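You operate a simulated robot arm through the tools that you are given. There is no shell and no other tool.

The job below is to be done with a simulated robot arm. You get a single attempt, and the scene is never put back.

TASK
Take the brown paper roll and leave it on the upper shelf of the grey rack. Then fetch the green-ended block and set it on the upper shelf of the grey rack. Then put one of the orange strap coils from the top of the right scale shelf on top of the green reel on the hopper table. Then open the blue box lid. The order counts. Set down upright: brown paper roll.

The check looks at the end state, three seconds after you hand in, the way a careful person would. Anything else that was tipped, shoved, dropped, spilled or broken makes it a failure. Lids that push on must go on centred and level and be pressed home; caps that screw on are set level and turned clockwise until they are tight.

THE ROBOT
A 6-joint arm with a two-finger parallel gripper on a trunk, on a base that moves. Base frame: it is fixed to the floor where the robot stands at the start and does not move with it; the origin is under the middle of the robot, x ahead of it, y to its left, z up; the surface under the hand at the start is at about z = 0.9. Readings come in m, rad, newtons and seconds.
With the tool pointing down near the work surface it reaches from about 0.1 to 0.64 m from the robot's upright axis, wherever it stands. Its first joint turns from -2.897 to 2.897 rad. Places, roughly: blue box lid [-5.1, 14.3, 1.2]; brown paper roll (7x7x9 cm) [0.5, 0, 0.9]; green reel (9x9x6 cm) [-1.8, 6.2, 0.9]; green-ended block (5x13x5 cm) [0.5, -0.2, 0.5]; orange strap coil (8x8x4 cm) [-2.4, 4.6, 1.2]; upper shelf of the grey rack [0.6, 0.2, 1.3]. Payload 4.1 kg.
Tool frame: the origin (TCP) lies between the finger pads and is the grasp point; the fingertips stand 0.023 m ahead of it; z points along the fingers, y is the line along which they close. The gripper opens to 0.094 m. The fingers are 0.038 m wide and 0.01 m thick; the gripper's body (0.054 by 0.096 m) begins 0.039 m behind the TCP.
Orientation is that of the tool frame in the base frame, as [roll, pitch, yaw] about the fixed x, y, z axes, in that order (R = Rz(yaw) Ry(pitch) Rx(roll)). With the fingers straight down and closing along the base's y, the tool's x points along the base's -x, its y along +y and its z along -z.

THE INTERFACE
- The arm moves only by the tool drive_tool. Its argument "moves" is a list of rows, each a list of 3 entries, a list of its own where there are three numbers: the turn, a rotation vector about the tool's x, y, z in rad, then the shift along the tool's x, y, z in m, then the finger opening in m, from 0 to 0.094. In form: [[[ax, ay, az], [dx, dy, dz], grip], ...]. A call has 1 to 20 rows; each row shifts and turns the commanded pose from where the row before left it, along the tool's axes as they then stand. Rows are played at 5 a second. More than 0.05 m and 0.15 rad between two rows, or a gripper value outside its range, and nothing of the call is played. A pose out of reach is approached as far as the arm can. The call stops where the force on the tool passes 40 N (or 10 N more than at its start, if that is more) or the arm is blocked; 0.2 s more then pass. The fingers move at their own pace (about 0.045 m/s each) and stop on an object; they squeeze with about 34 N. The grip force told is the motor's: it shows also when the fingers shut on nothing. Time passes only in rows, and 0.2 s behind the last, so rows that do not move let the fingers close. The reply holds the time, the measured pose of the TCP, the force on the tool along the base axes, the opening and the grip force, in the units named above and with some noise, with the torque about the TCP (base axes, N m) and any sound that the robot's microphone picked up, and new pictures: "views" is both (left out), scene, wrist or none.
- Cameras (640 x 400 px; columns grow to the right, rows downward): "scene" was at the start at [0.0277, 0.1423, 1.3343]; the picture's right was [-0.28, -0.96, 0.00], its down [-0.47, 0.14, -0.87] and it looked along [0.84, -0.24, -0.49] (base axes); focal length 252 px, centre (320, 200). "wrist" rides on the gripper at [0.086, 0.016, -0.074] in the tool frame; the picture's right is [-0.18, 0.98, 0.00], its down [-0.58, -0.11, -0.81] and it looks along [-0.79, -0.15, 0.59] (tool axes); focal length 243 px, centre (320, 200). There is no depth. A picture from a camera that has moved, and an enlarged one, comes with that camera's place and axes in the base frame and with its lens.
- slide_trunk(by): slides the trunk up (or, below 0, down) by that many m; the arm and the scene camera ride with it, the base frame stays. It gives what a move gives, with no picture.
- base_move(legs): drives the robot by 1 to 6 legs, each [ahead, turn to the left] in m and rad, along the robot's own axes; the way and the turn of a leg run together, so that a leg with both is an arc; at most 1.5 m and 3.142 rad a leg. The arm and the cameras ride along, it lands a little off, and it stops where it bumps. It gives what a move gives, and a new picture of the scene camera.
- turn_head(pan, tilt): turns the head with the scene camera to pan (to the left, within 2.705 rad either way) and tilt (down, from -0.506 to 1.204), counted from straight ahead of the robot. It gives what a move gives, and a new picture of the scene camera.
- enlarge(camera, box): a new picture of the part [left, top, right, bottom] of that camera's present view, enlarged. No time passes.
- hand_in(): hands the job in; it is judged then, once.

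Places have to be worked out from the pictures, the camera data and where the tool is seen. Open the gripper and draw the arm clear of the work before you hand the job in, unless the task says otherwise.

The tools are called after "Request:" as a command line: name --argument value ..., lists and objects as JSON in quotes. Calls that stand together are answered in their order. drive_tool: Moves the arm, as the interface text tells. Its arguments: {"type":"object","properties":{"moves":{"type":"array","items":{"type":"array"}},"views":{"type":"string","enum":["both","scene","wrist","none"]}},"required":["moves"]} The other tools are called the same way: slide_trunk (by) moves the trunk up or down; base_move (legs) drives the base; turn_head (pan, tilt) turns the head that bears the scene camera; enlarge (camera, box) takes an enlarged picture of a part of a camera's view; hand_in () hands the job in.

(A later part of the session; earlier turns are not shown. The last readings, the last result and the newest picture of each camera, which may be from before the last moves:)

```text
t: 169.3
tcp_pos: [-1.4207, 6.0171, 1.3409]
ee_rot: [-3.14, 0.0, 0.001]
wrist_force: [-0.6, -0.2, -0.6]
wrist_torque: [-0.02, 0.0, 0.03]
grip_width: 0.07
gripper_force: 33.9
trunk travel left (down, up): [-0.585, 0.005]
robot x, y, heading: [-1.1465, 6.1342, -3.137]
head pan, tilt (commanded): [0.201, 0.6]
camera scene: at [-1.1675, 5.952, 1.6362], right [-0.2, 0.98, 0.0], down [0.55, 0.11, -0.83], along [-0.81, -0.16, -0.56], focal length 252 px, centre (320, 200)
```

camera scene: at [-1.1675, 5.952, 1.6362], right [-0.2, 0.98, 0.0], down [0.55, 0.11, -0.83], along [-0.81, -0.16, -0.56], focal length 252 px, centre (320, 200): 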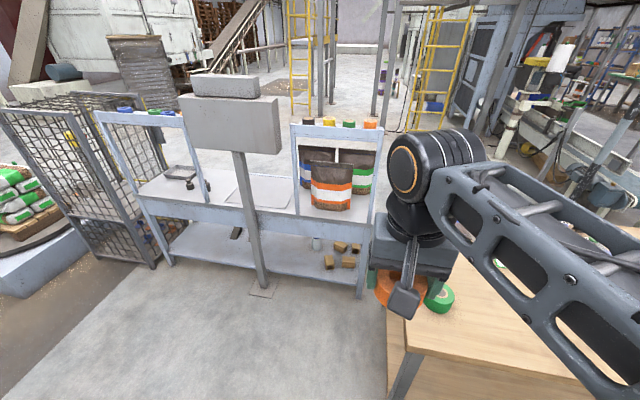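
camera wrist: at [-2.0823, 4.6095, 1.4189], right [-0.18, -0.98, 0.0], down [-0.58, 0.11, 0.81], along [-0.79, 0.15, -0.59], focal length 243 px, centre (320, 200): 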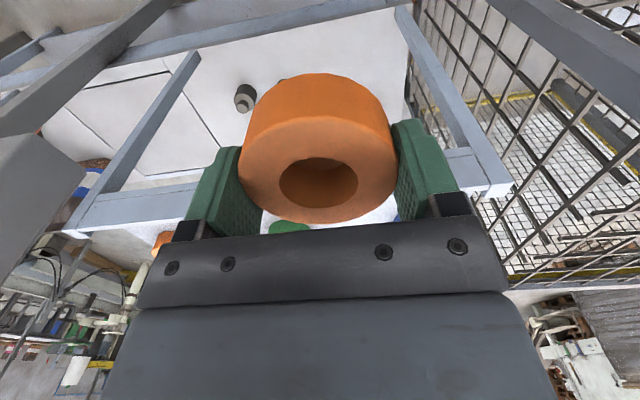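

The green reel is visible just right of the gripper, at about (−1.71, 6.21). I'll lower the trunk 0.28 m so the arm works at table height, and look again with both cameras.

Request:
slide_trunk --by -0.26

Request:
turn_head --pan -0.15 --tilt 0.7

Request:
drive_tool --moves '[[[0, 0, 0], [0, 0, 0], 0.055]]' --views "wrist"

```text
t: 171.9
tcp_pos: [-1.4191, 6.0171, 1.0823]
ee_rot: [-3.141, -0.002, 0.003]
wrist_force: [0.0, 0.1, -0.8]
wrist_torque: [0.0, 0.02, 0.01]
grip_width: 0.0699
gripper_force: 33.8
trunk travel left (down, up): [-0.325, 0.265]
robot x, y, heading: [-1.1394, 6.1366, -3.143]
head pan, tilt (commanded): [0.201, 0.6]
```

```text
t: 172.8
tcp_pos: [-1.4206, 6.0176, 1.0821]
ee_rot: [-3.141, -0.001, 0.002]
wrist_force: [-0.9, -0.2, -0.9]
wrist_torque: [0.0, -0.01, 0.0]
grip_width: 0.0698
gripper_force: 34.2
trunk travel left (down, up): [-0.325, 0.265]
robot x, y, heading: [-1.1418, 6.1372, -3.138]
head pan, tilt (commanded): [-0.15, 0.7]
camera scene: at [-1.1649, 5.9822, 1.3676], right [0.15, 0.99, 0.0], down [0.64, -0.1, -0.77], along [-0.76, 0.11, -0.64], focal length 252 px, centre (320, 200)
```

scene: 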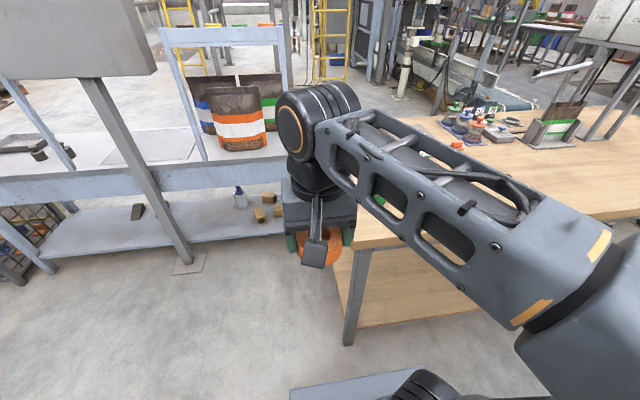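

```text
t: 173.2
tcp_pos: [-1.4203, 6.0169, 1.0827]
ee_rot: [3.141, 0.001, 0.002]
wrist_force: [0.1, -0.8, -0.7]
wrist_torque: [-0.01, -0.01, 0.01]
grip_width: 0.0699
gripper_force: 33.8
trunk travel left (down, up): [-0.325, 0.265]
robot x, y, heading: [-1.1402, 6.1365, -3.137]
head pan, tilt (commanded): [-0.15, 0.7]
camera wrist: at [-1.3328, 6.0005, 1.159], right [-0.18, -0.98, 0.0], down [-0.58, 0.11, 0.81], along [-0.79, 0.15, -0.59], focal length 243 px, centre (320, 200)
```

wrist: 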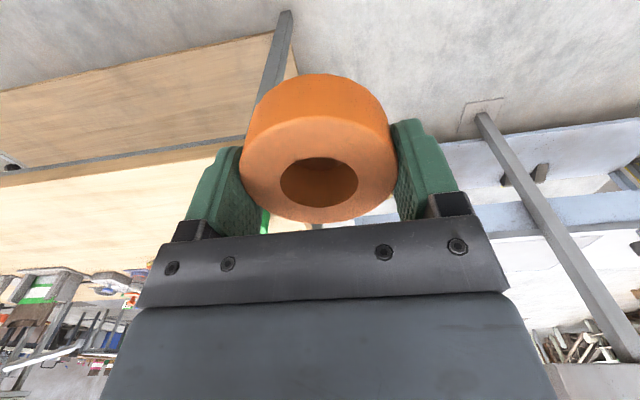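

The forearm hides the reel from this side. I'll swing the hand to the right, still in front of the table edge, so that the reel comes into view.

Request:
drive_tool --moves '[[[0, 0, 0], [0, -0.04, -0.01], 0.055], [[0, 0, 0], [0, -0.04, -0.01], 0.055], [[0, 0, 0], [0, -0.04, -0.01], 0.055], [[0, 0, 0], [0, -0.04, 0], 0.055], [[0, 0, 0], [0, -0.04, 0], 0.055], [[0, 0, 0], [0, -0.04, 0], 0.055], [[0, 0, 0], [0, -0.04, 0], 0.055], [[0, 0, 0], [0, 0, 0], 0.055]]'

```text
t: 175.0
tcp_pos: [-1.4226, 6.2967, 1.1134]
ee_rot: [3.14, -0.001, 0.002]
wrist_force: [0.2, 0.3, -1.2]
wrist_torque: [0.0, -0.02, -0.02]
grip_width: 0.0699
gripper_force: 34.0
trunk travel left (down, up): [-0.325, 0.265]
robot x, y, heading: [-1.1436, 6.1351, -3.137]
head pan, tilt (commanded): [-0.15, 0.7]
camera scene: at [-1.165, 5.9826, 1.3676], right [0.15, 0.99, 0.0], down [0.64, -0.1, -0.76], along [-0.76, 0.11, -0.64], focal length 252 px, centre (320, 200)
camera wrist: at [-1.3346, 6.2805, 1.1896], right [-0.18, -0.98, 0.0], down [-0.58, 0.11, 0.81], along [-0.79, 0.15, -0.59], focal length 243 px, centre (320, 200)
```

scene: 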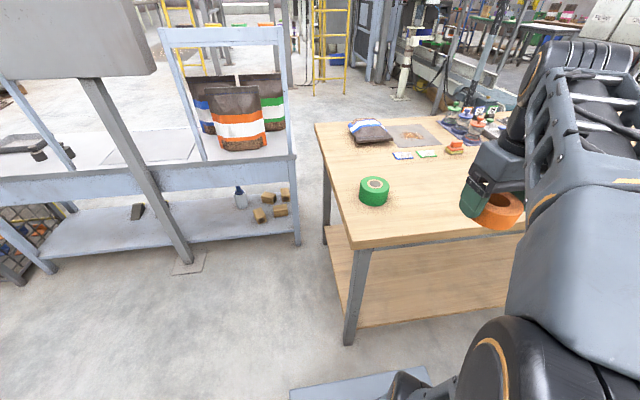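
wrist: 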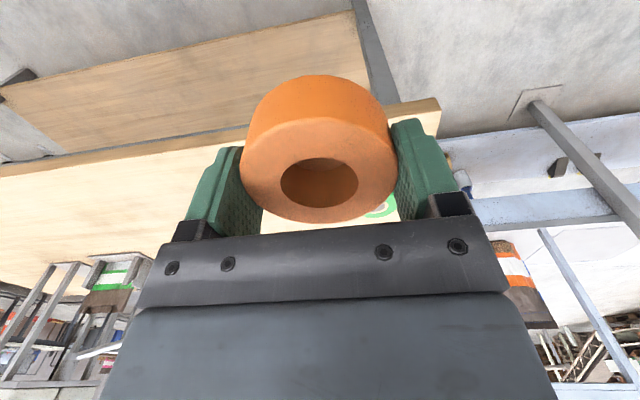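

Now the reel is in plain view. I'll zoom in to measure it.

Request:
enlarge --camera "scene" --box '[310, 120, 470, 260]'

Request:
enlarge --camera "scene" --box '[340, 160, 410, 215]'

```text
2.86 times, centred on (390, 190) of scene
camera zoom: at [-1.165, 5.9826, 1.3676], right [0.15, 0.99, 0.0], down [0.64, -0.1, -0.76], along [-0.76, 0.11, -0.64], focal length 719 px, centre (120, 229)
```

zoom: 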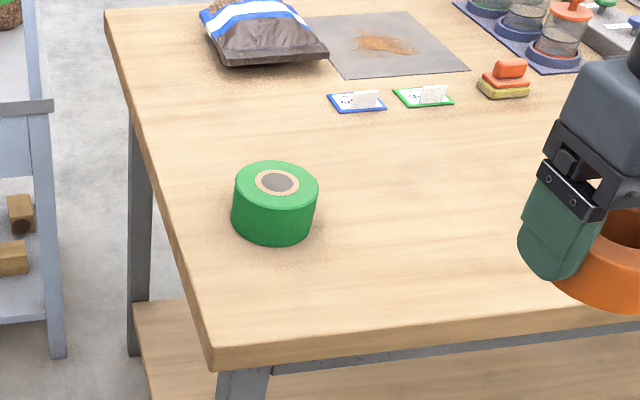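

```text
7.27 times, centred on (375, 188) of scene
camera zoom: at [-1.165, 5.9826, 1.3676], right [0.15, 0.99, 0.0], down [0.64, -0.1, -0.76], along [-0.76, 0.11, -0.64], focal length 1830 px, centre (-80, 291)
```

zoom: 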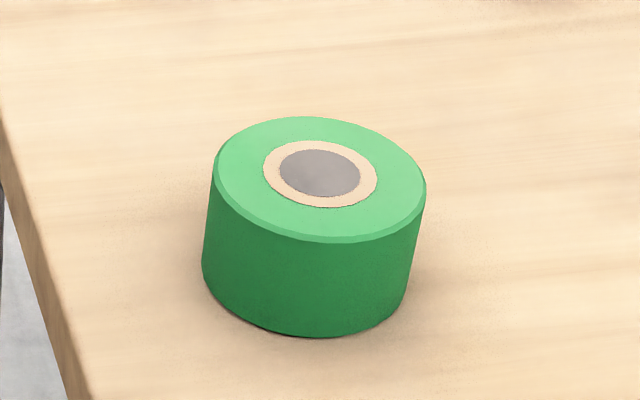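

Triangulating the two views puts the reel's centre at about (−1.756, 6.238) with its top at z≈0.905, which is near the reach limit. I'll drive 8 cm closer (table edge at x≈−1.57, base front at about −1.52 then).

Request:
base_move --legs '[[0.08, 0]]'

Request:
enlarge --camera "scene" --box '[310, 120, 470, 260]'

```text
t: 176.0
tcp_pos: [-1.5032, 6.297, 1.1134]
ee_rot: [3.14, 0.001, 0.001]
wrist_force: [0.5, -0.1, -1.1]
wrist_torque: [0.02, -0.01, 0.01]
grip_width: 0.0698
gripper_force: 33.5
trunk travel left (down, up): [-0.325, 0.265]
robot x, y, heading: [-1.22, 6.1315, -3.141]
head pan, tilt (commanded): [-0.15, 0.7]
camera scene: at [-1.2461, 5.9823, 1.3676], right [0.15, 0.99, 0.0], down [0.64, -0.1, -0.77], along [-0.76, 0.11, -0.64], focal length 252 px, centre (320, 200)
```

scene: 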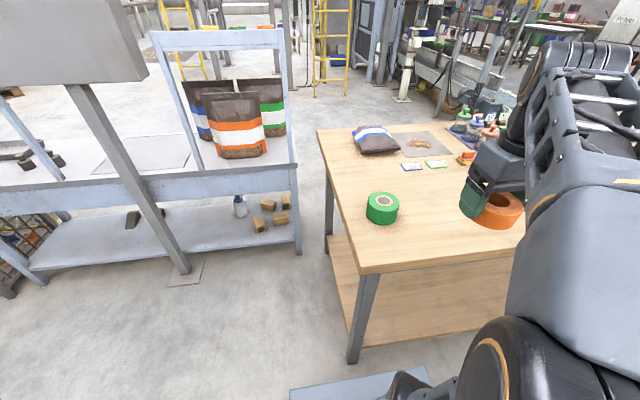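

```text
2.86 times, centred on (390, 190) of scene
camera zoom: at [-1.2461, 5.9823, 1.3676], right [0.15, 0.99, 0.0], down [0.64, -0.1, -0.77], along [-0.76, 0.11, -0.64], focal length 719 px, centre (120, 229)
```

zoom: 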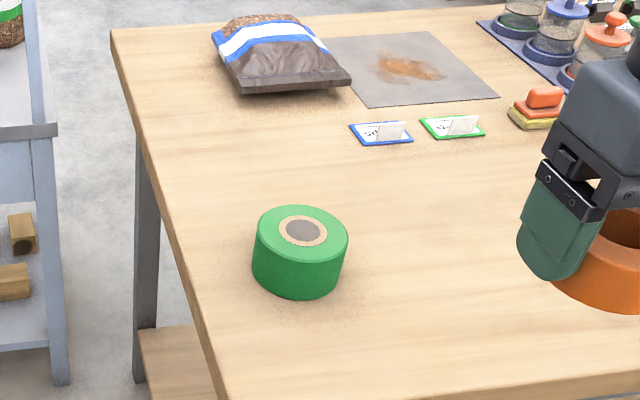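

Triangulation gives the reel's top centre at (−1.762, 6.241), z≈0.907. I'll move the coil over it at z≈1.03 (coil bottom about 10 cm above) and look.

Request:
drive_tool --moves '[[[0, 0, 0], [-0.037, 0.008, 0.012], 0.055], [[0, 0, 0], [-0.037, 0.008, 0.012], 0.055], [[0, 0, 0], [-0.037, 0.008, 0.012], 0.055], [[0, 0, 0], [-0.037, 0.008, 0.012], 0.055], [[0, 0, 0], [-0.037, 0.008, 0.012], 0.055], [[0, 0, 0], [-0.037, 0.008, 0.012], 0.055], [[0, 0, 0], [-0.035, 0.008, 0.012], 0.055], [[0, 0, 0], [0, 0, 0], 0.055]]'

Request:
enlarge --camera "scene" --box '[310, 100, 470, 240]'

Request:
enlarge --camera "wrist" --box '[160, 30, 480, 230]'

```text
t: 177.8
tcp_pos: [-1.7611, 6.2418, 1.0283]
ee_rot: [3.141, -0.002, 0.002]
wrist_force: [-0.9, 0.0, -1.4]
wrist_torque: [0.03, 0.0, -0.03]
grip_width: 0.0699
gripper_force: 34.2
trunk travel left (down, up): [-0.325, 0.265]
robot x, y, heading: [-1.223, 6.1363, -3.141]
head pan, tilt (commanded): [-0.15, 0.7]
camera scene: at [-1.2466, 5.9822, 1.3676], right [0.15, 0.99, 0.0], down [0.64, -0.1, -0.76], along [-0.76, 0.11, -0.64], focal length 252 px, centre (320, 200)
camera wrist: at [-1.6739, 6.223, 1.1043], right [-0.18, -0.98, 0.0], down [-0.58, 0.11, 0.81], along [-0.79, 0.15, -0.59], focal length 243 px, centre (320, 200)
```

scene: 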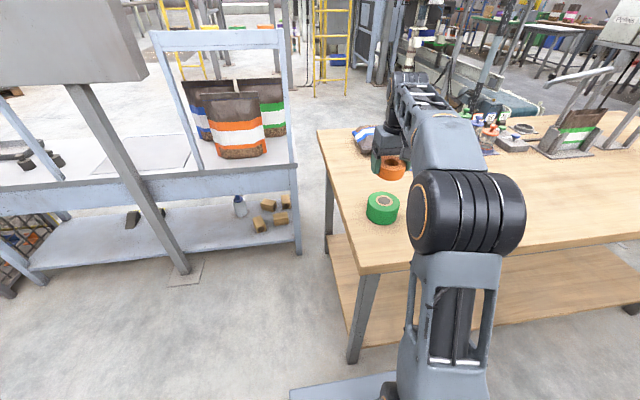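
wrist: 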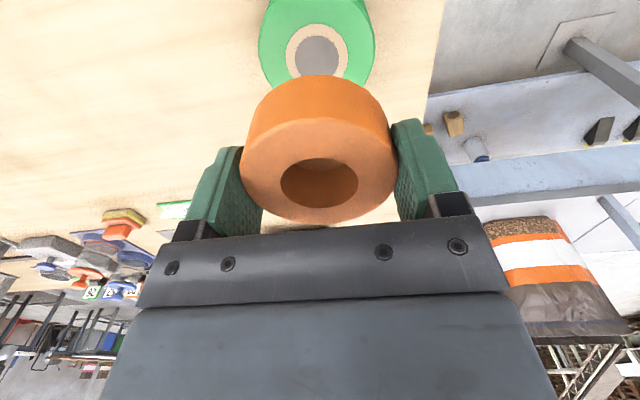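

```text
2.86 times, centred on (390, 170) of scene
camera zoom: at [-1.2466, 5.9822, 1.3676], right [0.15, 0.99, 0.0], down [0.64, -0.1, -0.76], along [-0.76, 0.11, -0.64], focal length 719 px, centre (120, 286)
```

zoom: 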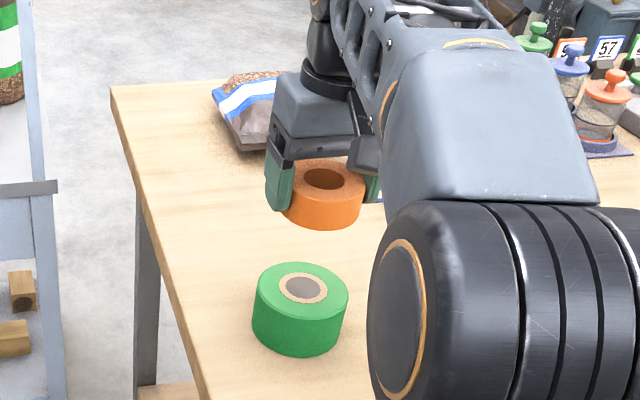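

```text
2.00 times, centred on (320, 130) of wrist
camera zoom: at [-1.6739, 6.223, 1.1043], right [-0.18, -0.98, 0.0], down [-0.58, 0.11, 0.81], along [-0.79, 0.15, -0.59], focal length 485 px, centre (320, 340)
```

zoom: 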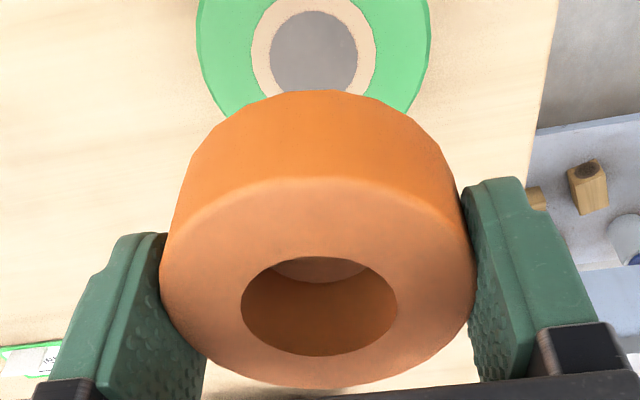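

The coil is over the reel; in the same wrist view it is about 5 mm too far in −x. I'll correct that, lower 6.5 cm, and check.

Request:
drive_tool --moves '[[[0, 0, 0], [0.005, -0.001, 0.015], 0.055], [[0, 0, 0], [0, 0, 0.02], 0.055], [[0, 0, 0], [0, 0, 0.02], 0.055], [[0, 0, 0], [0, 0, 0.01], 0.055], [[0, 0, 0], [0, 0, 0], 0.055]]'

Request:
enlarge --camera "scene" --box '[330, 150, 450, 240]'

Request:
enlarge --camera "wrist" --box '[160, 30, 480, 230]'

```text
t: 179.0
tcp_pos: [-1.7534, 6.2404, 0.9643]
ee_rot: [-3.14, -0.001, 0.001]
wrist_force: [0.6, 0.4, -0.5]
wrist_torque: [-0.03, 0.02, -0.01]
grip_width: 0.0698
gripper_force: 33.7
trunk travel left (down, up): [-0.325, 0.265]
robot x, y, heading: [-1.2247, 6.1351, -3.143]
head pan, tilt (commanded): [-0.15, 0.7]
camera scene: at [-1.2463, 5.9823, 1.3676], right [0.15, 0.99, 0.0], down [0.64, -0.1, -0.76], along [-0.76, 0.11, -0.64], focal length 252 px, centre (320, 200)
camera wrist: at [-1.6675, 6.2239, 1.0405], right [-0.18, -0.98, 0.0], down [-0.58, 0.11, 0.81], along [-0.79, 0.15, -0.59], focal length 243 px, centre (320, 200)
```

scene: 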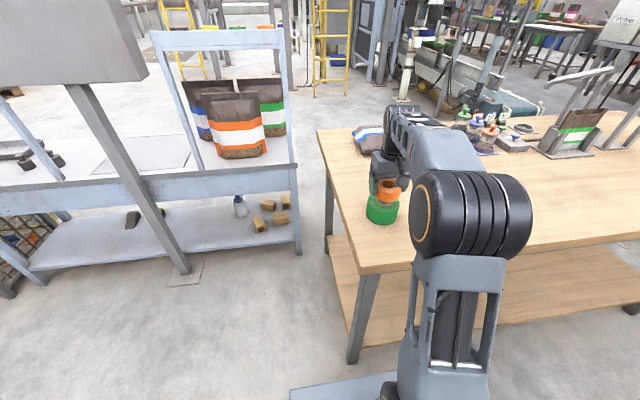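
wrist: 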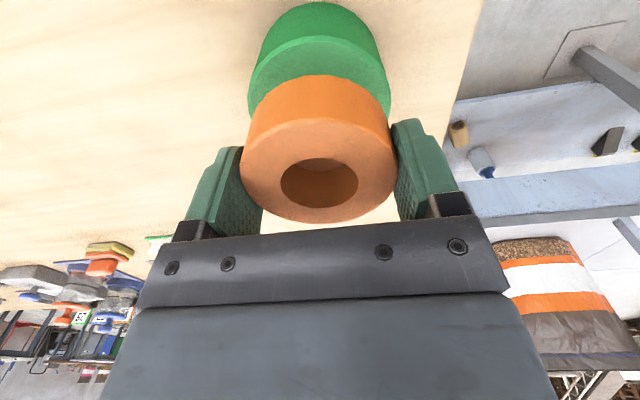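

```text
4.44 times, centred on (390, 195) of scene
camera zoom: at [-1.2463, 5.9823, 1.3676], right [0.15, 0.99, 0.0], down [0.64, -0.1, -0.76], along [-0.76, 0.11, -0.64], focal length 1118 px, centre (9, 222)
```

zoom: 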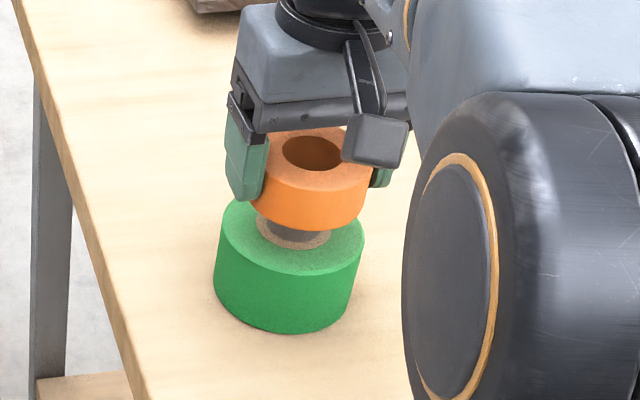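

```text
2.00 times, centred on (320, 130) of wrist
camera zoom: at [-1.6675, 6.2239, 1.0405], right [-0.18, -0.98, 0.0], down [-0.58, 0.11, 0.81], along [-0.79, 0.15, -0.59], focal length 485 px, centre (320, 340)
```

zoom: 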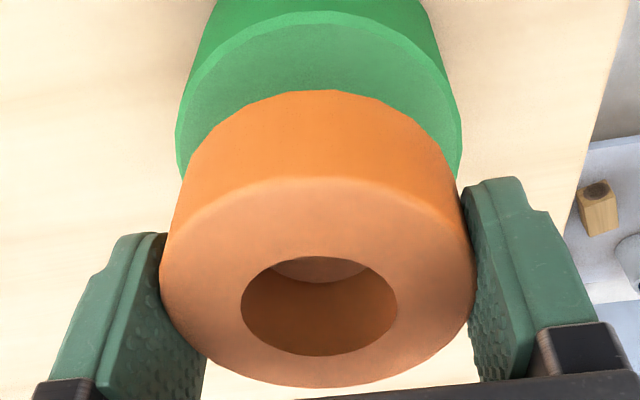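

The coil sits squarely above the reel with about 2 cm to go. I'll lower in small steps until contact.

Request:
drive_tool --moves '[[[0, 0, 0], [0, 0.001, 0.006], 0.055], [[0, 0, 0], [0, 0, 0], 0.055]]' --views "none"

Request:
drive_tool --moves '[[[0, 0, 0], [0, 0, 0.004], 0.055], [[0, 0, 0], [0, 0, 0], 0.055]]' --views "none"

Request:
drive_tool --moves '[[[0, 0, 0], [0, 0, 0.003], 0.055], [[0, 0, 0], [0, 0, 0], 0.055]]' --views "none"

Request:
enlarge --camera "scene" --box '[330, 150, 450, 240]'

```text
t: 179.6
tcp_pos: [-1.756, 6.2398, 0.9572]
ee_rot: [3.141, 0.0, 0.002]
wrist_force: [-0.4, -0.2, -1.5]
wrist_torque: [-0.01, -0.01, 0.02]
grip_width: 0.0696
gripper_force: 34.0
trunk travel left (down, up): [-0.325, 0.265]
robot x, y, heading: [-1.2265, 6.1311, -3.138]
head pan, tilt (commanded): [-0.15, 0.7]
```

```text
t: 180.2
tcp_pos: [-1.7546, 6.2404, 0.9541]
ee_rot: [3.141, -0.001, 0.001]
wrist_force: [0.5, -0.7, -0.3]
wrist_torque: [-0.01, 0.02, -0.02]
grip_width: 0.0697
gripper_force: 33.9
trunk travel left (down, up): [-0.325, 0.265]
robot x, y, heading: [-1.2271, 6.1345, -3.137]
head pan, tilt (commanded): [-0.15, 0.7]
```

```text
t: 180.8
tcp_pos: [-1.7548, 6.2397, 0.9511]
ee_rot: [-3.141, -0.003, 0.001]
wrist_force: [-1.0, -0.5, -1.2]
wrist_torque: [0.01, 0.02, -0.01]
grip_width: 0.0697
gripper_force: 34.1
trunk travel left (down, up): [-0.325, 0.265]
robot x, y, heading: [-1.2262, 6.1359, -3.141]
head pan, tilt (commanded): [-0.15, 0.7]
```

```text
4.44 times, centred on (390, 195) of scene
camera zoom: at [-1.2463, 5.9823, 1.3676], right [0.15, 0.99, 0.0], down [0.64, -0.1, -0.76], along [-0.76, 0.11, -0.64], focal length 1118 px, centre (9, 222)
```

zoom: 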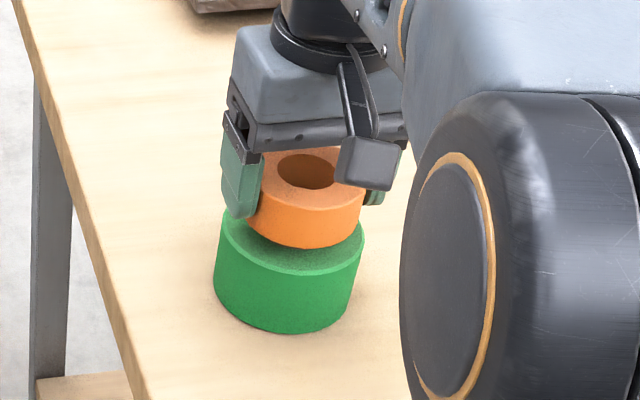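

No contact yet and a small gap is still visible. I'll continue down.

Request:
drive_tool --moves '[[[0, 0, 0], [0, 0, 0.004], 0.055], [[0, 0, 0], [0, 0, 0], 0.055]]' --views "none"

Request:
drive_tool --moves '[[[0, 0, 0], [0, 0, 0.003], 0.055], [[0, 0, 0], [0, 0, 0], 0.055]]' --views "none"

Request:
drive_tool --moves '[[[0, 0, 0], [0, 0, 0.003], 0.055], [[0, 0, 0], [0, 0, 0], 0.055]]' --views "none"

Request:
enlarge --camera "scene" --box '[330, 150, 450, 240]'

```text
t: 181.4
tcp_pos: [-1.7542, 6.2402, 0.9459]
ee_rot: [3.141, -0.001, 0.003]
wrist_force: [0.2, -0.2, -1.1]
wrist_torque: [0.0, 0.05, -0.02]
grip_width: 0.0699
gripper_force: 34.0
trunk travel left (down, up): [-0.325, 0.265]
robot x, y, heading: [-1.2217, 6.1355, -3.138]
head pan, tilt (commanded): [-0.15, 0.7]
```

```text
t: 182.0
tcp_pos: [-1.7542, 6.2405, 0.9436]
ee_rot: [-3.141, 0.002, 0.003]
wrist_force: [-0.3, 0.7, -1.5]
wrist_torque: [-0.03, 0.0, 0.0]
grip_width: 0.0698
gripper_force: 34.1
trunk travel left (down, up): [-0.325, 0.265]
robot x, y, heading: [-1.2253, 6.1338, -3.137]
head pan, tilt (commanded): [-0.15, 0.7]
```

```text
t: 182.6
tcp_pos: [-1.7547, 6.24, 0.9403]
ee_rot: [-3.141, 0.001, 0.002]
wrist_force: [0.8, 0.2, -1.5]
wrist_torque: [0.01, -0.02, -0.03]
grip_width: 0.0699
gripper_force: 34.3
trunk travel left (down, up): [-0.325, 0.265]
robot x, y, heading: [-1.2241, 6.1373, -3.138]
head pan, tilt (commanded): [-0.15, 0.7]
```

```text
4.44 times, centred on (390, 195) of scene
camera zoom: at [-1.2463, 5.9823, 1.3676], right [0.15, 0.99, 0.0], down [0.64, -0.1, -0.76], along [-0.76, 0.11, -0.64], focal length 1118 px, centre (9, 222)
```

zoom: 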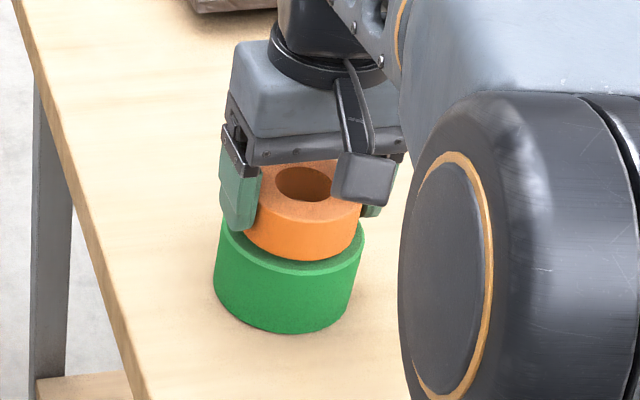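

Nearly touching now. I'll continue with 2 mm steps.

Request:
drive_tool --moves '[[[0, 0, 0], [0, 0, 0.002], 0.055], [[0, 0, 0], [0, 0, 0], 0.055]]' --views "none"

Request:
drive_tool --moves '[[[0, 0, 0], [0, 0, 0.002], 0.055], [[0, 0, 0], [0, 0, 0], 0.055]]' --views "none"

Request:
drive_tool --moves '[[[0, 0, 0], [0, 0, 0.002], 0.055], [[0, 0, 0], [0, 0, 0], 0.055]]' --views "none"

Request:
enlarge --camera "scene" --box '[330, 150, 450, 240]'

```text
t: 183.2
tcp_pos: [-1.755, 6.2403, 0.9381]
ee_rot: [3.141, -0.001, 0.003]
wrist_force: [0.3, -0.4, -1.6]
wrist_torque: [-0.01, -0.01, 0.02]
grip_width: 0.07
gripper_force: 34.3
trunk travel left (down, up): [-0.325, 0.265]
robot x, y, heading: [-1.2226, 6.132, -3.142]
head pan, tilt (commanded): [-0.15, 0.7]
```

```text
t: 183.8
tcp_pos: [-1.7555, 6.2401, 0.9377]
ee_rot: [-3.141, 0.001, 0.001]
wrist_force: [0.3, 0.3, -1.7]
wrist_torque: [-0.01, -0.03, 0.04]
grip_width: 0.0698
gripper_force: 33.5
trunk travel left (down, up): [-0.325, 0.265]
robot x, y, heading: [-1.2211, 6.1359, -3.138]
head pan, tilt (commanded): [-0.15, 0.7]
```

```text
t: 184.4
tcp_pos: [-1.7536, 6.2395, 0.9354]
ee_rot: [3.141, 0.0, 0.002]
wrist_force: [0.7, -0.4, -1.1]
wrist_torque: [-0.02, 0.03, -0.01]
grip_width: 0.0698
gripper_force: 33.6
trunk travel left (down, up): [-0.325, 0.265]
robot x, y, heading: [-1.2247, 6.1396, -3.139]
head pan, tilt (commanded): [-0.15, 0.7]
```

```text
4.44 times, centred on (390, 195) of scene
camera zoom: at [-1.2463, 5.9823, 1.3676], right [0.15, 0.99, 0.0], down [0.64, -0.1, -0.76], along [-0.76, 0.11, -0.64], focal length 1118 px, centre (9, 222)
```

zoom: 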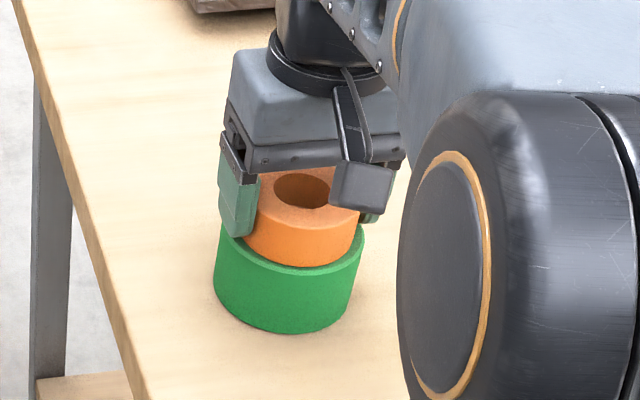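

Still no contact force. Two more small steps.

Request:
drive_tool --moves '[[[0, 0, 0], [0, 0, 0.002], 0.055], [[0, 0, 0], [0, 0, 0], 0.055]]' --views "none"

Request:
drive_tool --moves '[[[0, 0, 0], [0, 0, 0.002], 0.055], [[0, 0, 0], [0, 0, 0], 0.055]]' --views "none"

Request:
drive_tool --moves '[[[0, 0, 0], [0, 0, 0.002], 0.055], [[0, 0, 0], [0, 0, 0], 0.055]]' --views "wrist"

Request:
enlarge --camera "scene" --box '[330, 150, 450, 240]'

```text
t: 185.0
tcp_pos: [-1.7549, 6.2401, 0.9336]
ee_rot: [-3.141, 0.001, 0.002]
wrist_force: [-1.3, 0.0, 1.2]
wrist_torque: [-0.04, 0.01, -0.01]
grip_width: 0.0696
gripper_force: 34.2
trunk travel left (down, up): [-0.325, 0.265]
robot x, y, heading: [-1.2233, 6.1343, -3.142]
head pan, tilt (commanded): [-0.15, 0.7]
```

```text
t: 185.6
tcp_pos: [-1.7551, 6.2402, 0.9325]
ee_rot: [-3.141, 0.005, 0.002]
wrist_force: [-3.5, -0.8, 20.7]
wrist_torque: [-0.16, -0.2, 0.01]
grip_width: 0.0696
gripper_force: 34.2
trunk travel left (down, up): [-0.325, 0.265]
robot x, y, heading: [-1.2236, 6.1351, -3.139]
head pan, tilt (commanded): [-0.15, 0.7]
```

```text
t: 186.2
tcp_pos: [-1.7542, 6.24, 0.9319]
ee_rot: [-3.14, 0.006, 0.0]
wrist_force: [-5.3, 0.5, 33.3]
wrist_torque: [0.0, 0.11, 0.01]
grip_width: 0.07
gripper_force: 34.2
trunk travel left (down, up): [-0.325, 0.265]
robot x, y, heading: [-1.2213, 6.1358, -3.143]
head pan, tilt (commanded): [-0.15, 0.7]
camera wrist: at [-1.667, 6.223, 1.008], right [-0.18, -0.98, 0.0], down [-0.58, 0.11, 0.81], along [-0.8, 0.15, -0.59], focal length 243 px, centre (320, 200)
```

wrist: 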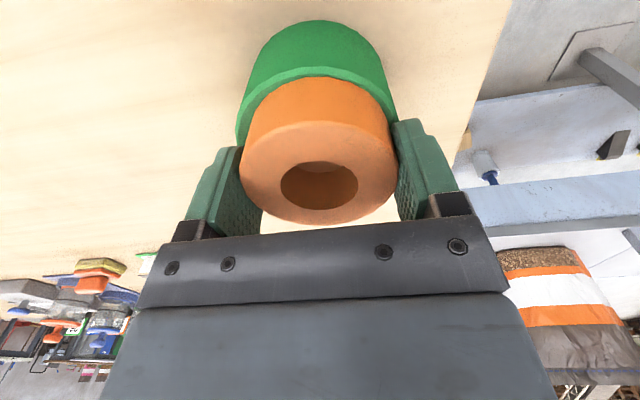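

```text
4.44 times, centred on (390, 195) of scene
camera zoom: at [-1.2442, 5.9817, 1.3678], right [0.15, 0.99, 0.0], down [0.64, -0.1, -0.77], along [-0.76, 0.11, -0.64], focal length 1118 px, centre (9, 222)
```

zoom: 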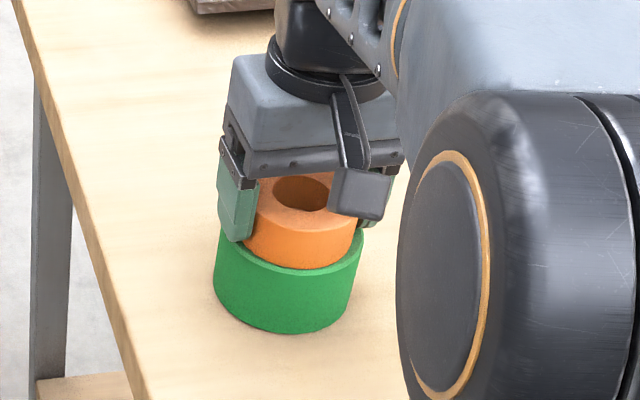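

The coil rests on the reel with 33 N. I'll ease the load off, open the fingers, and rise straight up.

Request:
drive_tool --moves '[[[0, 0, 0], [0, 0, -0.003], 0.055], [[0, 0, 0], [0, 0, 0], 0.055], [[0, 0, 0], [0, 0, 0], 0.084], [[0, 0, 0], [0, 0, 0], 0.084], [[0, 0, 0], [0, 0, 0], 0.084], [[0, 0, 0], [0, 0, -0.015], 0.084], [[0, 0, 0], [0, 0, -0.025], 0.084], [[0, 0, 0], [0, 0, -0.04], 0.084], [[0, 0, 0], [0, 0, -0.04], 0.084], [[0, 0, 0], [0, 0, 0], 0.084]]'

Request:
enlarge --camera "scene" --box '[330, 150, 450, 240]'

Request:
enlarge --camera "wrist" --box '[160, 0, 480, 200]'

```text
t: 188.4
tcp_pos: [-1.7539, 6.2401, 1.0512]
ee_rot: [3.141, 0.0, 0.002]
wrist_force: [-0.7, -0.8, 1.3]
wrist_torque: [0.02, 0.01, 0.0]
grip_width: 0.0841
gripper_force: 0.1
trunk travel left (down, up): [-0.325, 0.265]
robot x, y, heading: [-1.2258, 6.1349, -3.142]
head pan, tilt (commanded): [-0.15, 0.7]
camera scene: at [-1.2461, 5.9822, 1.3676], right [0.15, 0.99, 0.0], down [0.64, -0.1, -0.77], along [-0.76, 0.11, -0.64], focal length 252 px, centre (320, 200)
camera wrist: at [-1.667, 6.2233, 1.1283], right [-0.18, -0.98, 0.0], down [-0.58, 0.11, 0.81], along [-0.79, 0.15, -0.59], focal length 243 px, centre (320, 200)
```

scene: 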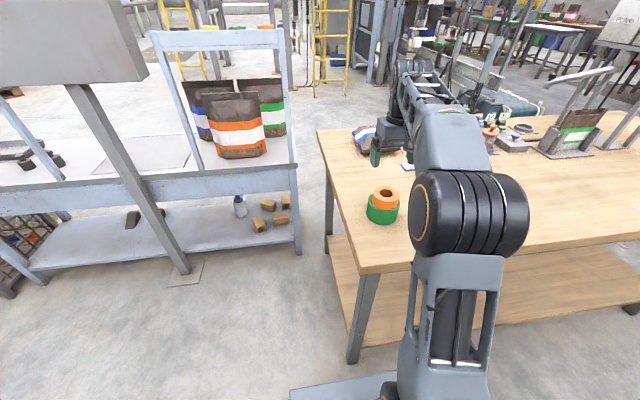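
wrist: 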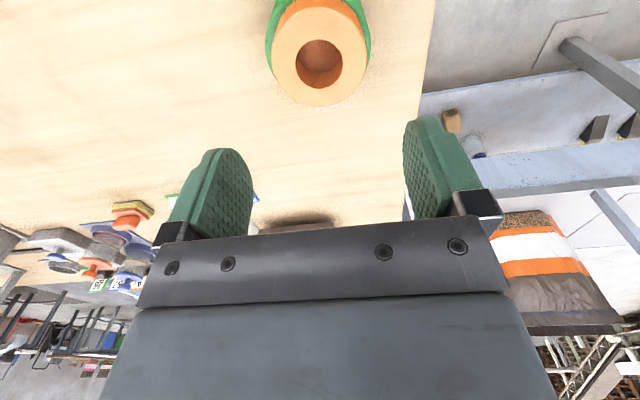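

```text
4.44 times, centred on (390, 195) of scene
camera zoom: at [-1.2461, 5.9822, 1.3676], right [0.15, 0.99, 0.0], down [0.64, -0.1, -0.77], along [-0.76, 0.11, -0.64], focal length 1118 px, centre (9, 222)
```

zoom: 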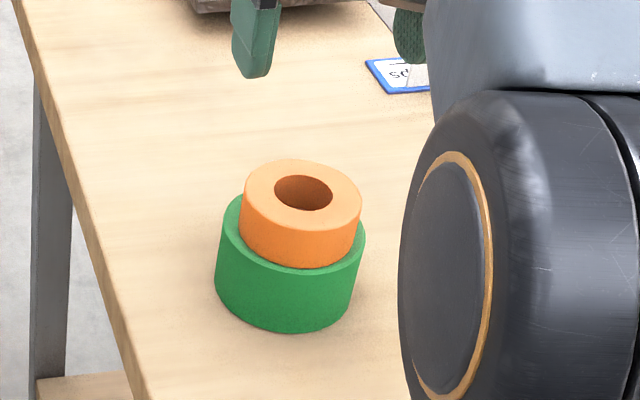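

```text
2.00 times, centred on (320, 100) of wrist
camera zoom: at [-1.667, 6.2233, 1.1283], right [-0.18, -0.98, 0.0], down [-0.58, 0.11, 0.81], along [-0.79, 0.15, -0.59], focal length 485 px, centre (320, 400)
```

zoom: 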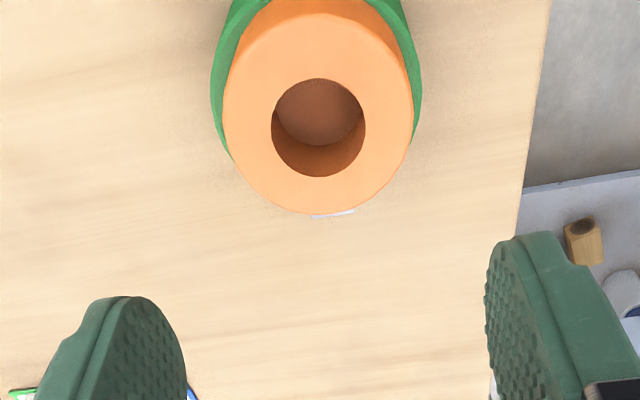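

The coil sits level on the reel, a few millimetres off centre. I'll draw the arm back and take a clear look.

Request:
drive_tool --moves '[[[0, 0, 0], [0, 0, -0.04], 0.084], [[0, 0, 0], [0.04, 0, -0.02], 0.084], [[0, 0, 0], [0.045, 0, 0], 0.084], [[0, 0, 0], [0.045, 0, 0], 0.084], [[0, 0, 0], [0.045, 0, 0], 0.084], [[0, 0, 0], [0.045, 0, 0], 0.084], [[0, 0, 0], [0.03, 0, 0], 0.084], [[0, 0, 0], [0, 0, 0], 0.084]]'

Request:
enlarge --camera "wrist" --box '[200, 100, 440, 250]'

Request:
enlarge --camera "scene" --box '[340, 160, 430, 230]'

```text
t: 190.2
tcp_pos: [-1.5041, 6.2419, 1.1112]
ee_rot: [-3.142, 0.001, 0.002]
wrist_force: [1.0, 0.2, 0.6]
wrist_torque: [0.0, 0.0, 0.01]
grip_width: 0.0841
gripper_force: 0.0
trunk travel left (down, up): [-0.325, 0.265]
robot x, y, heading: [-1.2208, 6.1311, -3.143]
head pan, tilt (commanded): [-0.15, 0.7]
camera scene: at [-1.2459, 5.9821, 1.3676], right [0.15, 0.99, 0.0], down [0.64, -0.1, -0.77], along [-0.76, 0.11, -0.64], focal length 252 px, centre (320, 200)
camera wrist: at [-1.4166, 6.2252, 1.1883], right [-0.18, -0.98, 0.0], down [-0.58, 0.11, 0.81], along [-0.79, 0.15, -0.59], focal length 243 px, centre (320, 200)
```

scene: 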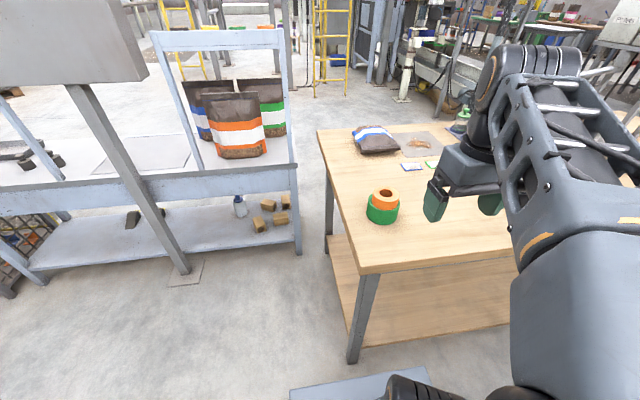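
wrist: 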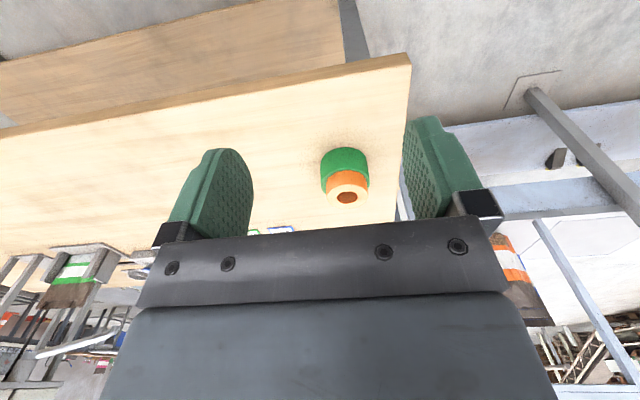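

```text
2.67 times, centred on (320, 175) of wrist
camera zoom: at [-1.4166, 6.2252, 1.1883], right [-0.18, -0.98, 0.0], down [-0.58, 0.11, 0.81], along [-0.79, 0.15, -0.59], focal length 647 px, centre (320, 267)
```

zoom: 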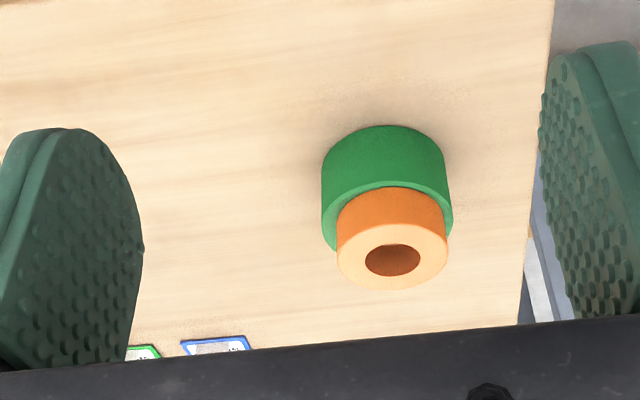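

```text
5.71 times, centred on (385, 195) of scene
camera zoom: at [-1.2459, 5.9821, 1.3676], right [0.15, 0.99, 0.0], down [0.64, -0.1, -0.77], along [-0.76, 0.11, -0.64], focal length 1438 px, centre (-51, 229)
```

zoom: 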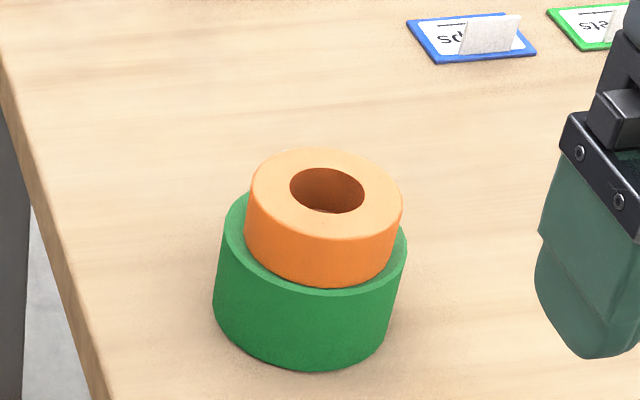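

The coil is resting securely and level on the green reel. Last is the blue box, so I'll back away from the table, turn toward +y, and survey the way.

Request:
base_move --legs '[[-0.5, 0], [0, -1.72]]'

Request:
turn_head --pan 0.1 --tilt 0.25

```text
t: 197.4
tcp_pos: [-0.5649, 6.3919, 1.1123]
ee_rot: [-3.141, 0.0, -1.741]
wrist_force: [-0.5, -0.5, -0.5]
wrist_torque: [0.01, -0.02, -0.02]
grip_width: 0.0842
gripper_force: 0.0
trunk travel left (down, up): [-0.325, 0.265]
robot x, y, heading: [-0.7205, 6.1346, 1.397]
head pan, tilt (commanded): [-0.15, 0.7]
camera scene: at [-0.8667, 6.1855, 1.3676], right [0.95, -0.32, 0.0], down [-0.2, -0.61, -0.77], along [0.24, 0.73, -0.64], focal length 252 px, centre (320, 200)
```

scene: 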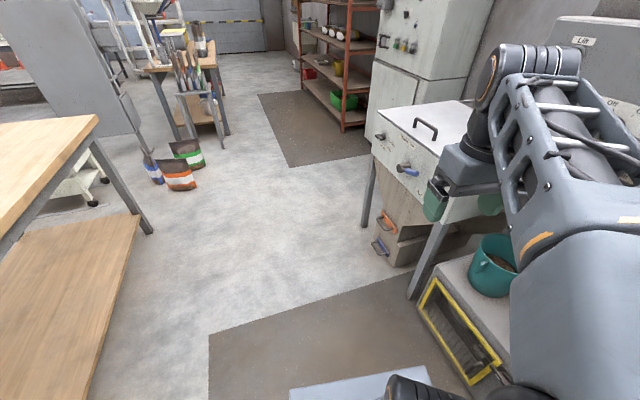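

```text
t: 198.3
tcp_pos: [-0.5661, 6.393, 1.1118]
ee_rot: [-3.141, -0.001, -1.74]
wrist_force: [0.1, -0.4, -0.5]
wrist_torque: [-0.05, 0.01, -0.01]
grip_width: 0.084
gripper_force: 0.1
trunk travel left (down, up): [-0.325, 0.265]
robot x, y, heading: [-0.7201, 6.1357, 1.4]
head pan, tilt (commanded): [0.099, 0.25]
camera scene: at [-0.8868, 6.1981, 1.4084], right [1.0, -0.07, 0.0], down [-0.02, -0.25, -0.97], along [0.07, 0.97, -0.25], focal length 252 px, centre (320, 200)
```

scene: 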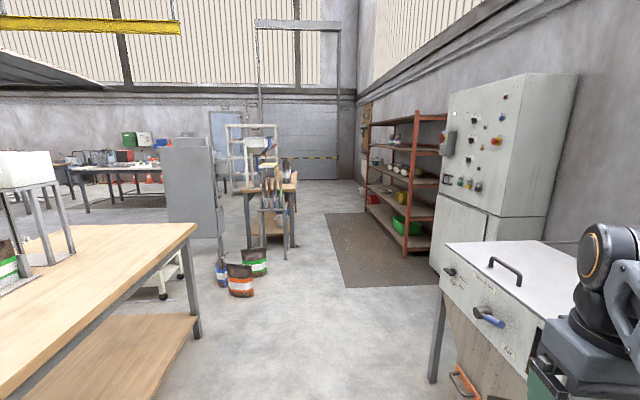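

Drawers stick out to x≈−0.32 on the right, the table edge is at x≈−1.57 on the left, and further on there's a gap between a small table (x≤−1.0) and the orange shelf (x≥0.33). I'll weave through: slightly left first, then right.

Request:
base_move --legs '[[0, 0.375], [0.78, 0], [0, -0.205], [0.9, 0]]'

Request:
turn_head --pan 0.1 --tilt 0.35

```text
t: 208.7
tcp_pos: [-0.7845, 8.0662, 1.1127]
ee_rot: [-3.14, 0.0, -1.559]
wrist_force: [-0.6, 0.0, 0.2]
wrist_torque: [-0.01, 0.0, -0.02]
grip_width: 0.0838
gripper_force: 0.0
trunk travel left (down, up): [-0.325, 0.265]
robot x, y, heading: [-0.8885, 7.7855, 1.581]
head pan, tilt (commanded): [0.099, 0.25]
camera scene: at [-1.0653, 7.8175, 1.4084], right [0.99, 0.11, 0.0], down [0.03, -0.25, -0.97], along [-0.1, 0.96, -0.25], focal length 252 px, centre (320, 200)
```

scene: 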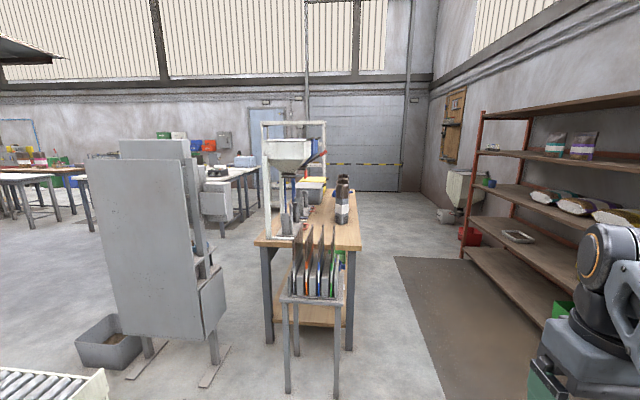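

```text
t: 209.3
tcp_pos: [-0.7846, 8.0682, 1.1126]
ee_rot: [-3.141, 0.0, -1.559]
wrist_force: [-0.5, 0.6, -0.3]
wrist_torque: [0.02, 0.03, 0.02]
grip_width: 0.084
gripper_force: 0.2
trunk travel left (down, up): [-0.325, 0.265]
robot x, y, heading: [-0.8868, 7.7846, 1.58]
head pan, tilt (commanded): [0.099, 0.351]
camera scene: at [-1.0652, 7.8173, 1.399], right [0.99, 0.11, 0.0], down [0.04, -0.34, -0.94], along [-0.1, 0.93, -0.34], focal length 252 px, centre (320, 200)
```

scene: 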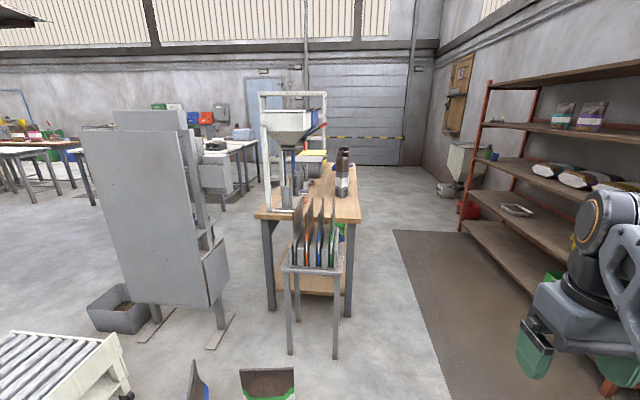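

The lane right of the small table (right edge x≈−0.97) and left of the orange shelf (x≈0.33) is open. I'll shift to x≈−0.35 and drive past.

Request:
base_move --legs '[[0, -0.54], [1.06, 0], [0, 0.535], [1.5, 0], [0.5, 0]]'

Request:
turn_head --pan 0.8 --tilt 0.2

```text
t: 227.4
tcp_pos: [-0.2026, 10.9727, 1.1111]
ee_rot: [3.142, 0.003, -1.59]
wrist_force: [-0.5, 0.5, -1.1]
wrist_torque: [-0.01, 0.01, -0.03]
grip_width: 0.084
gripper_force: 0.1
trunk travel left (down, up): [-0.325, 0.265]
robot x, y, heading: [-0.3174, 10.6944, 1.552]
head pan, tilt (commanded): [0.099, 0.351]
camera scene: at [-0.4906, 10.7326, 1.399], right [1.0, 0.08, 0.0], down [0.03, -0.34, -0.94], along [-0.07, 0.94, -0.34], focal length 252 px, centre (320, 200)
```

scene: 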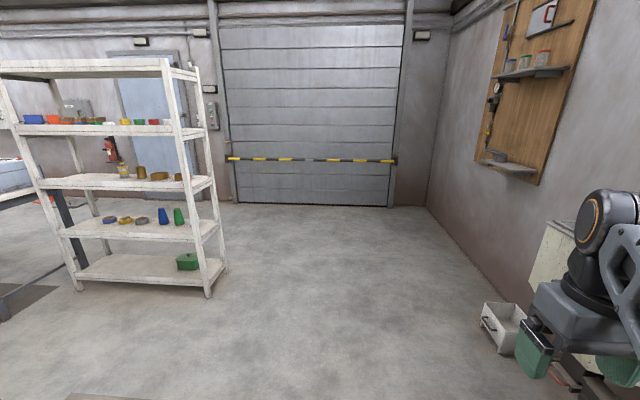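

```text
t: 228.5
tcp_pos: [-0.203, 10.974, 1.1125]
ee_rot: [3.14, 0.001, -1.59]
wrist_force: [-0.7, 1.0, -0.2]
wrist_torque: [-0.02, 0.02, 0.01]
grip_width: 0.084
gripper_force: 0.0
trunk travel left (down, up): [-0.325, 0.265]
robot x, y, heading: [-0.3182, 10.6947, 1.547]
head pan, tilt (commanded): [0.799, 0.201]
camera scene: at [-0.5487, 10.7062, 1.413], right [0.71, 0.7, 0.0], down [0.14, -0.14, -0.98], along [-0.69, 0.7, -0.2], focal length 252 px, centre (320, 200)
```

scene: 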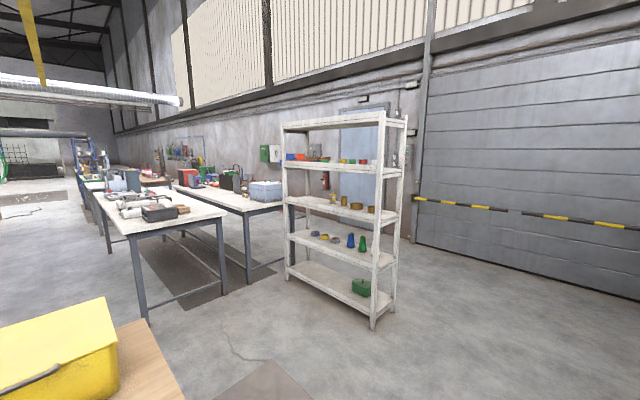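

I'll zoom toward the predicted place of the blue box, near column 288, row 159.

Request:
enlarge --camera "scene" --box '[160, 110, 340, 250]'

Request:
enlarge --camera "scene" --box '[250, 135, 340, 190]'

```text
2.86 times, centred on (250, 180) of scene
camera zoom: at [-0.5487, 10.7062, 1.413], right [0.71, 0.7, 0.0], down [0.14, -0.14, -0.98], along [-0.69, 0.7, -0.2], focal length 719 px, centre (520, 257)
```

zoom: 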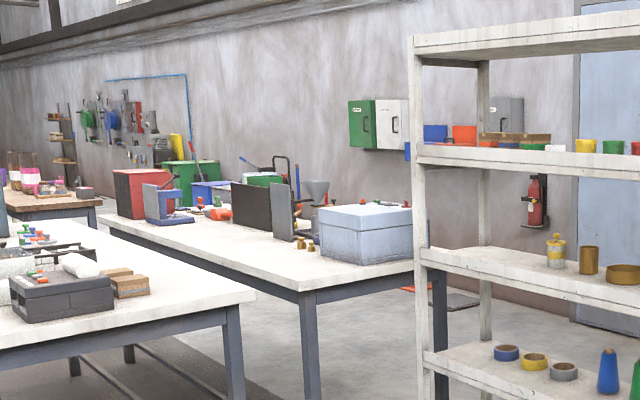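

```text
7.11 times, centred on (295, 162) of scene
camera zoom: at [-0.5487, 10.7062, 1.413], right [0.71, 0.7, 0.0], down [0.14, -0.14, -0.98], along [-0.69, 0.7, -0.2], focal length 1790 px, centre (498, 467)
```

zoom: 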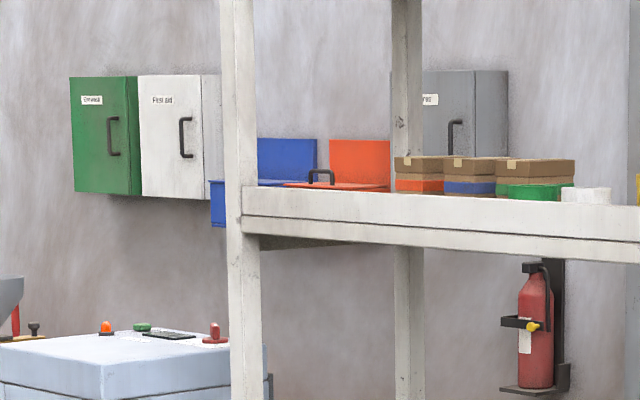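

The blue box is wall-mounted beside a red one (first-aid cabinet to their left), around x≈−5.2 on the wall at y≈14.5. I'll drive on past the white shelf to y≈13.4 and look along the wall aisle.

Request:
base_move --legs '[[1.5, 0.02], [1.1, 0]]'

Request:
turn_head --pan 1.5 --tilt 0.2

```text
t: 241.4
tcp_pos: [-0.2245, 13.6265, 1.1123]
ee_rot: [3.141, -0.002, -1.546]
wrist_force: [0.3, -0.3, 0.0]
wrist_torque: [0.0, -0.01, 0.02]
grip_width: 0.0837
gripper_force: 0.1
trunk travel left (down, up): [-0.325, 0.265]
robot x, y, heading: [-0.3252, 13.3423, 1.596]
head pan, tilt (commanded): [0.799, 0.201]
camera scene: at [-0.5578, 13.3437, 1.413], right [0.68, 0.73, 0.0], down [0.15, -0.14, -0.98], along [-0.72, 0.67, -0.2], focal length 252 px, centre (320, 200)
```

scene: 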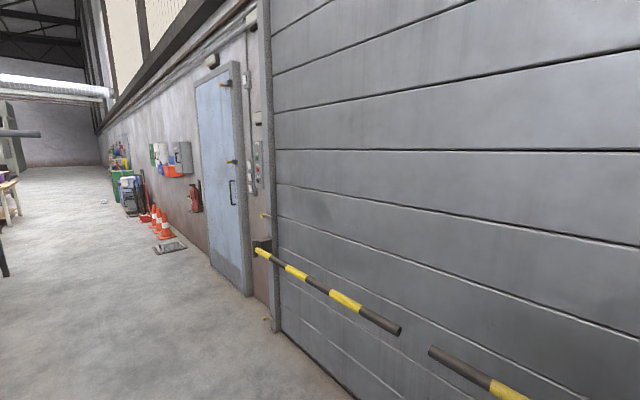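

```text
t: 242.4
tcp_pos: [-0.2242, 13.6273, 1.1119]
ee_rot: [-3.141, 0.0, -1.546]
wrist_force: [-0.4, -1.0, 0.3]
wrist_torque: [-0.01, 0.01, 0.01]
grip_width: 0.084
gripper_force: 0.1
trunk travel left (down, up): [-0.325, 0.265]
robot x, y, heading: [-0.3244, 13.3418, 1.595]
head pan, tilt (commanded): [1.499, 0.201]
camera scene: at [-0.5825, 13.2848, 1.413], right [0.05, 1.0, 0.0], down [0.2, -0.01, -0.98], along [-0.98, 0.05, -0.2], focal length 252 px, centre (320, 200)
```

scene: 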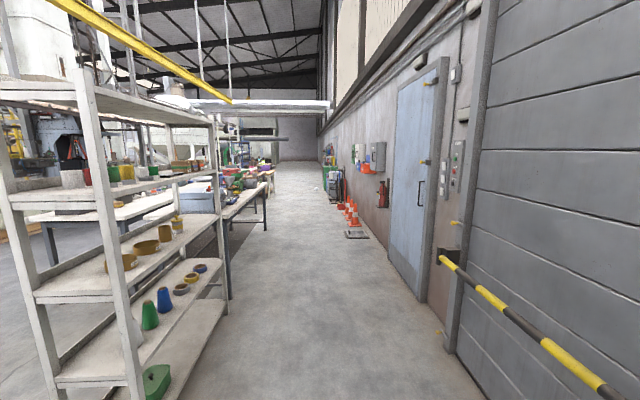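

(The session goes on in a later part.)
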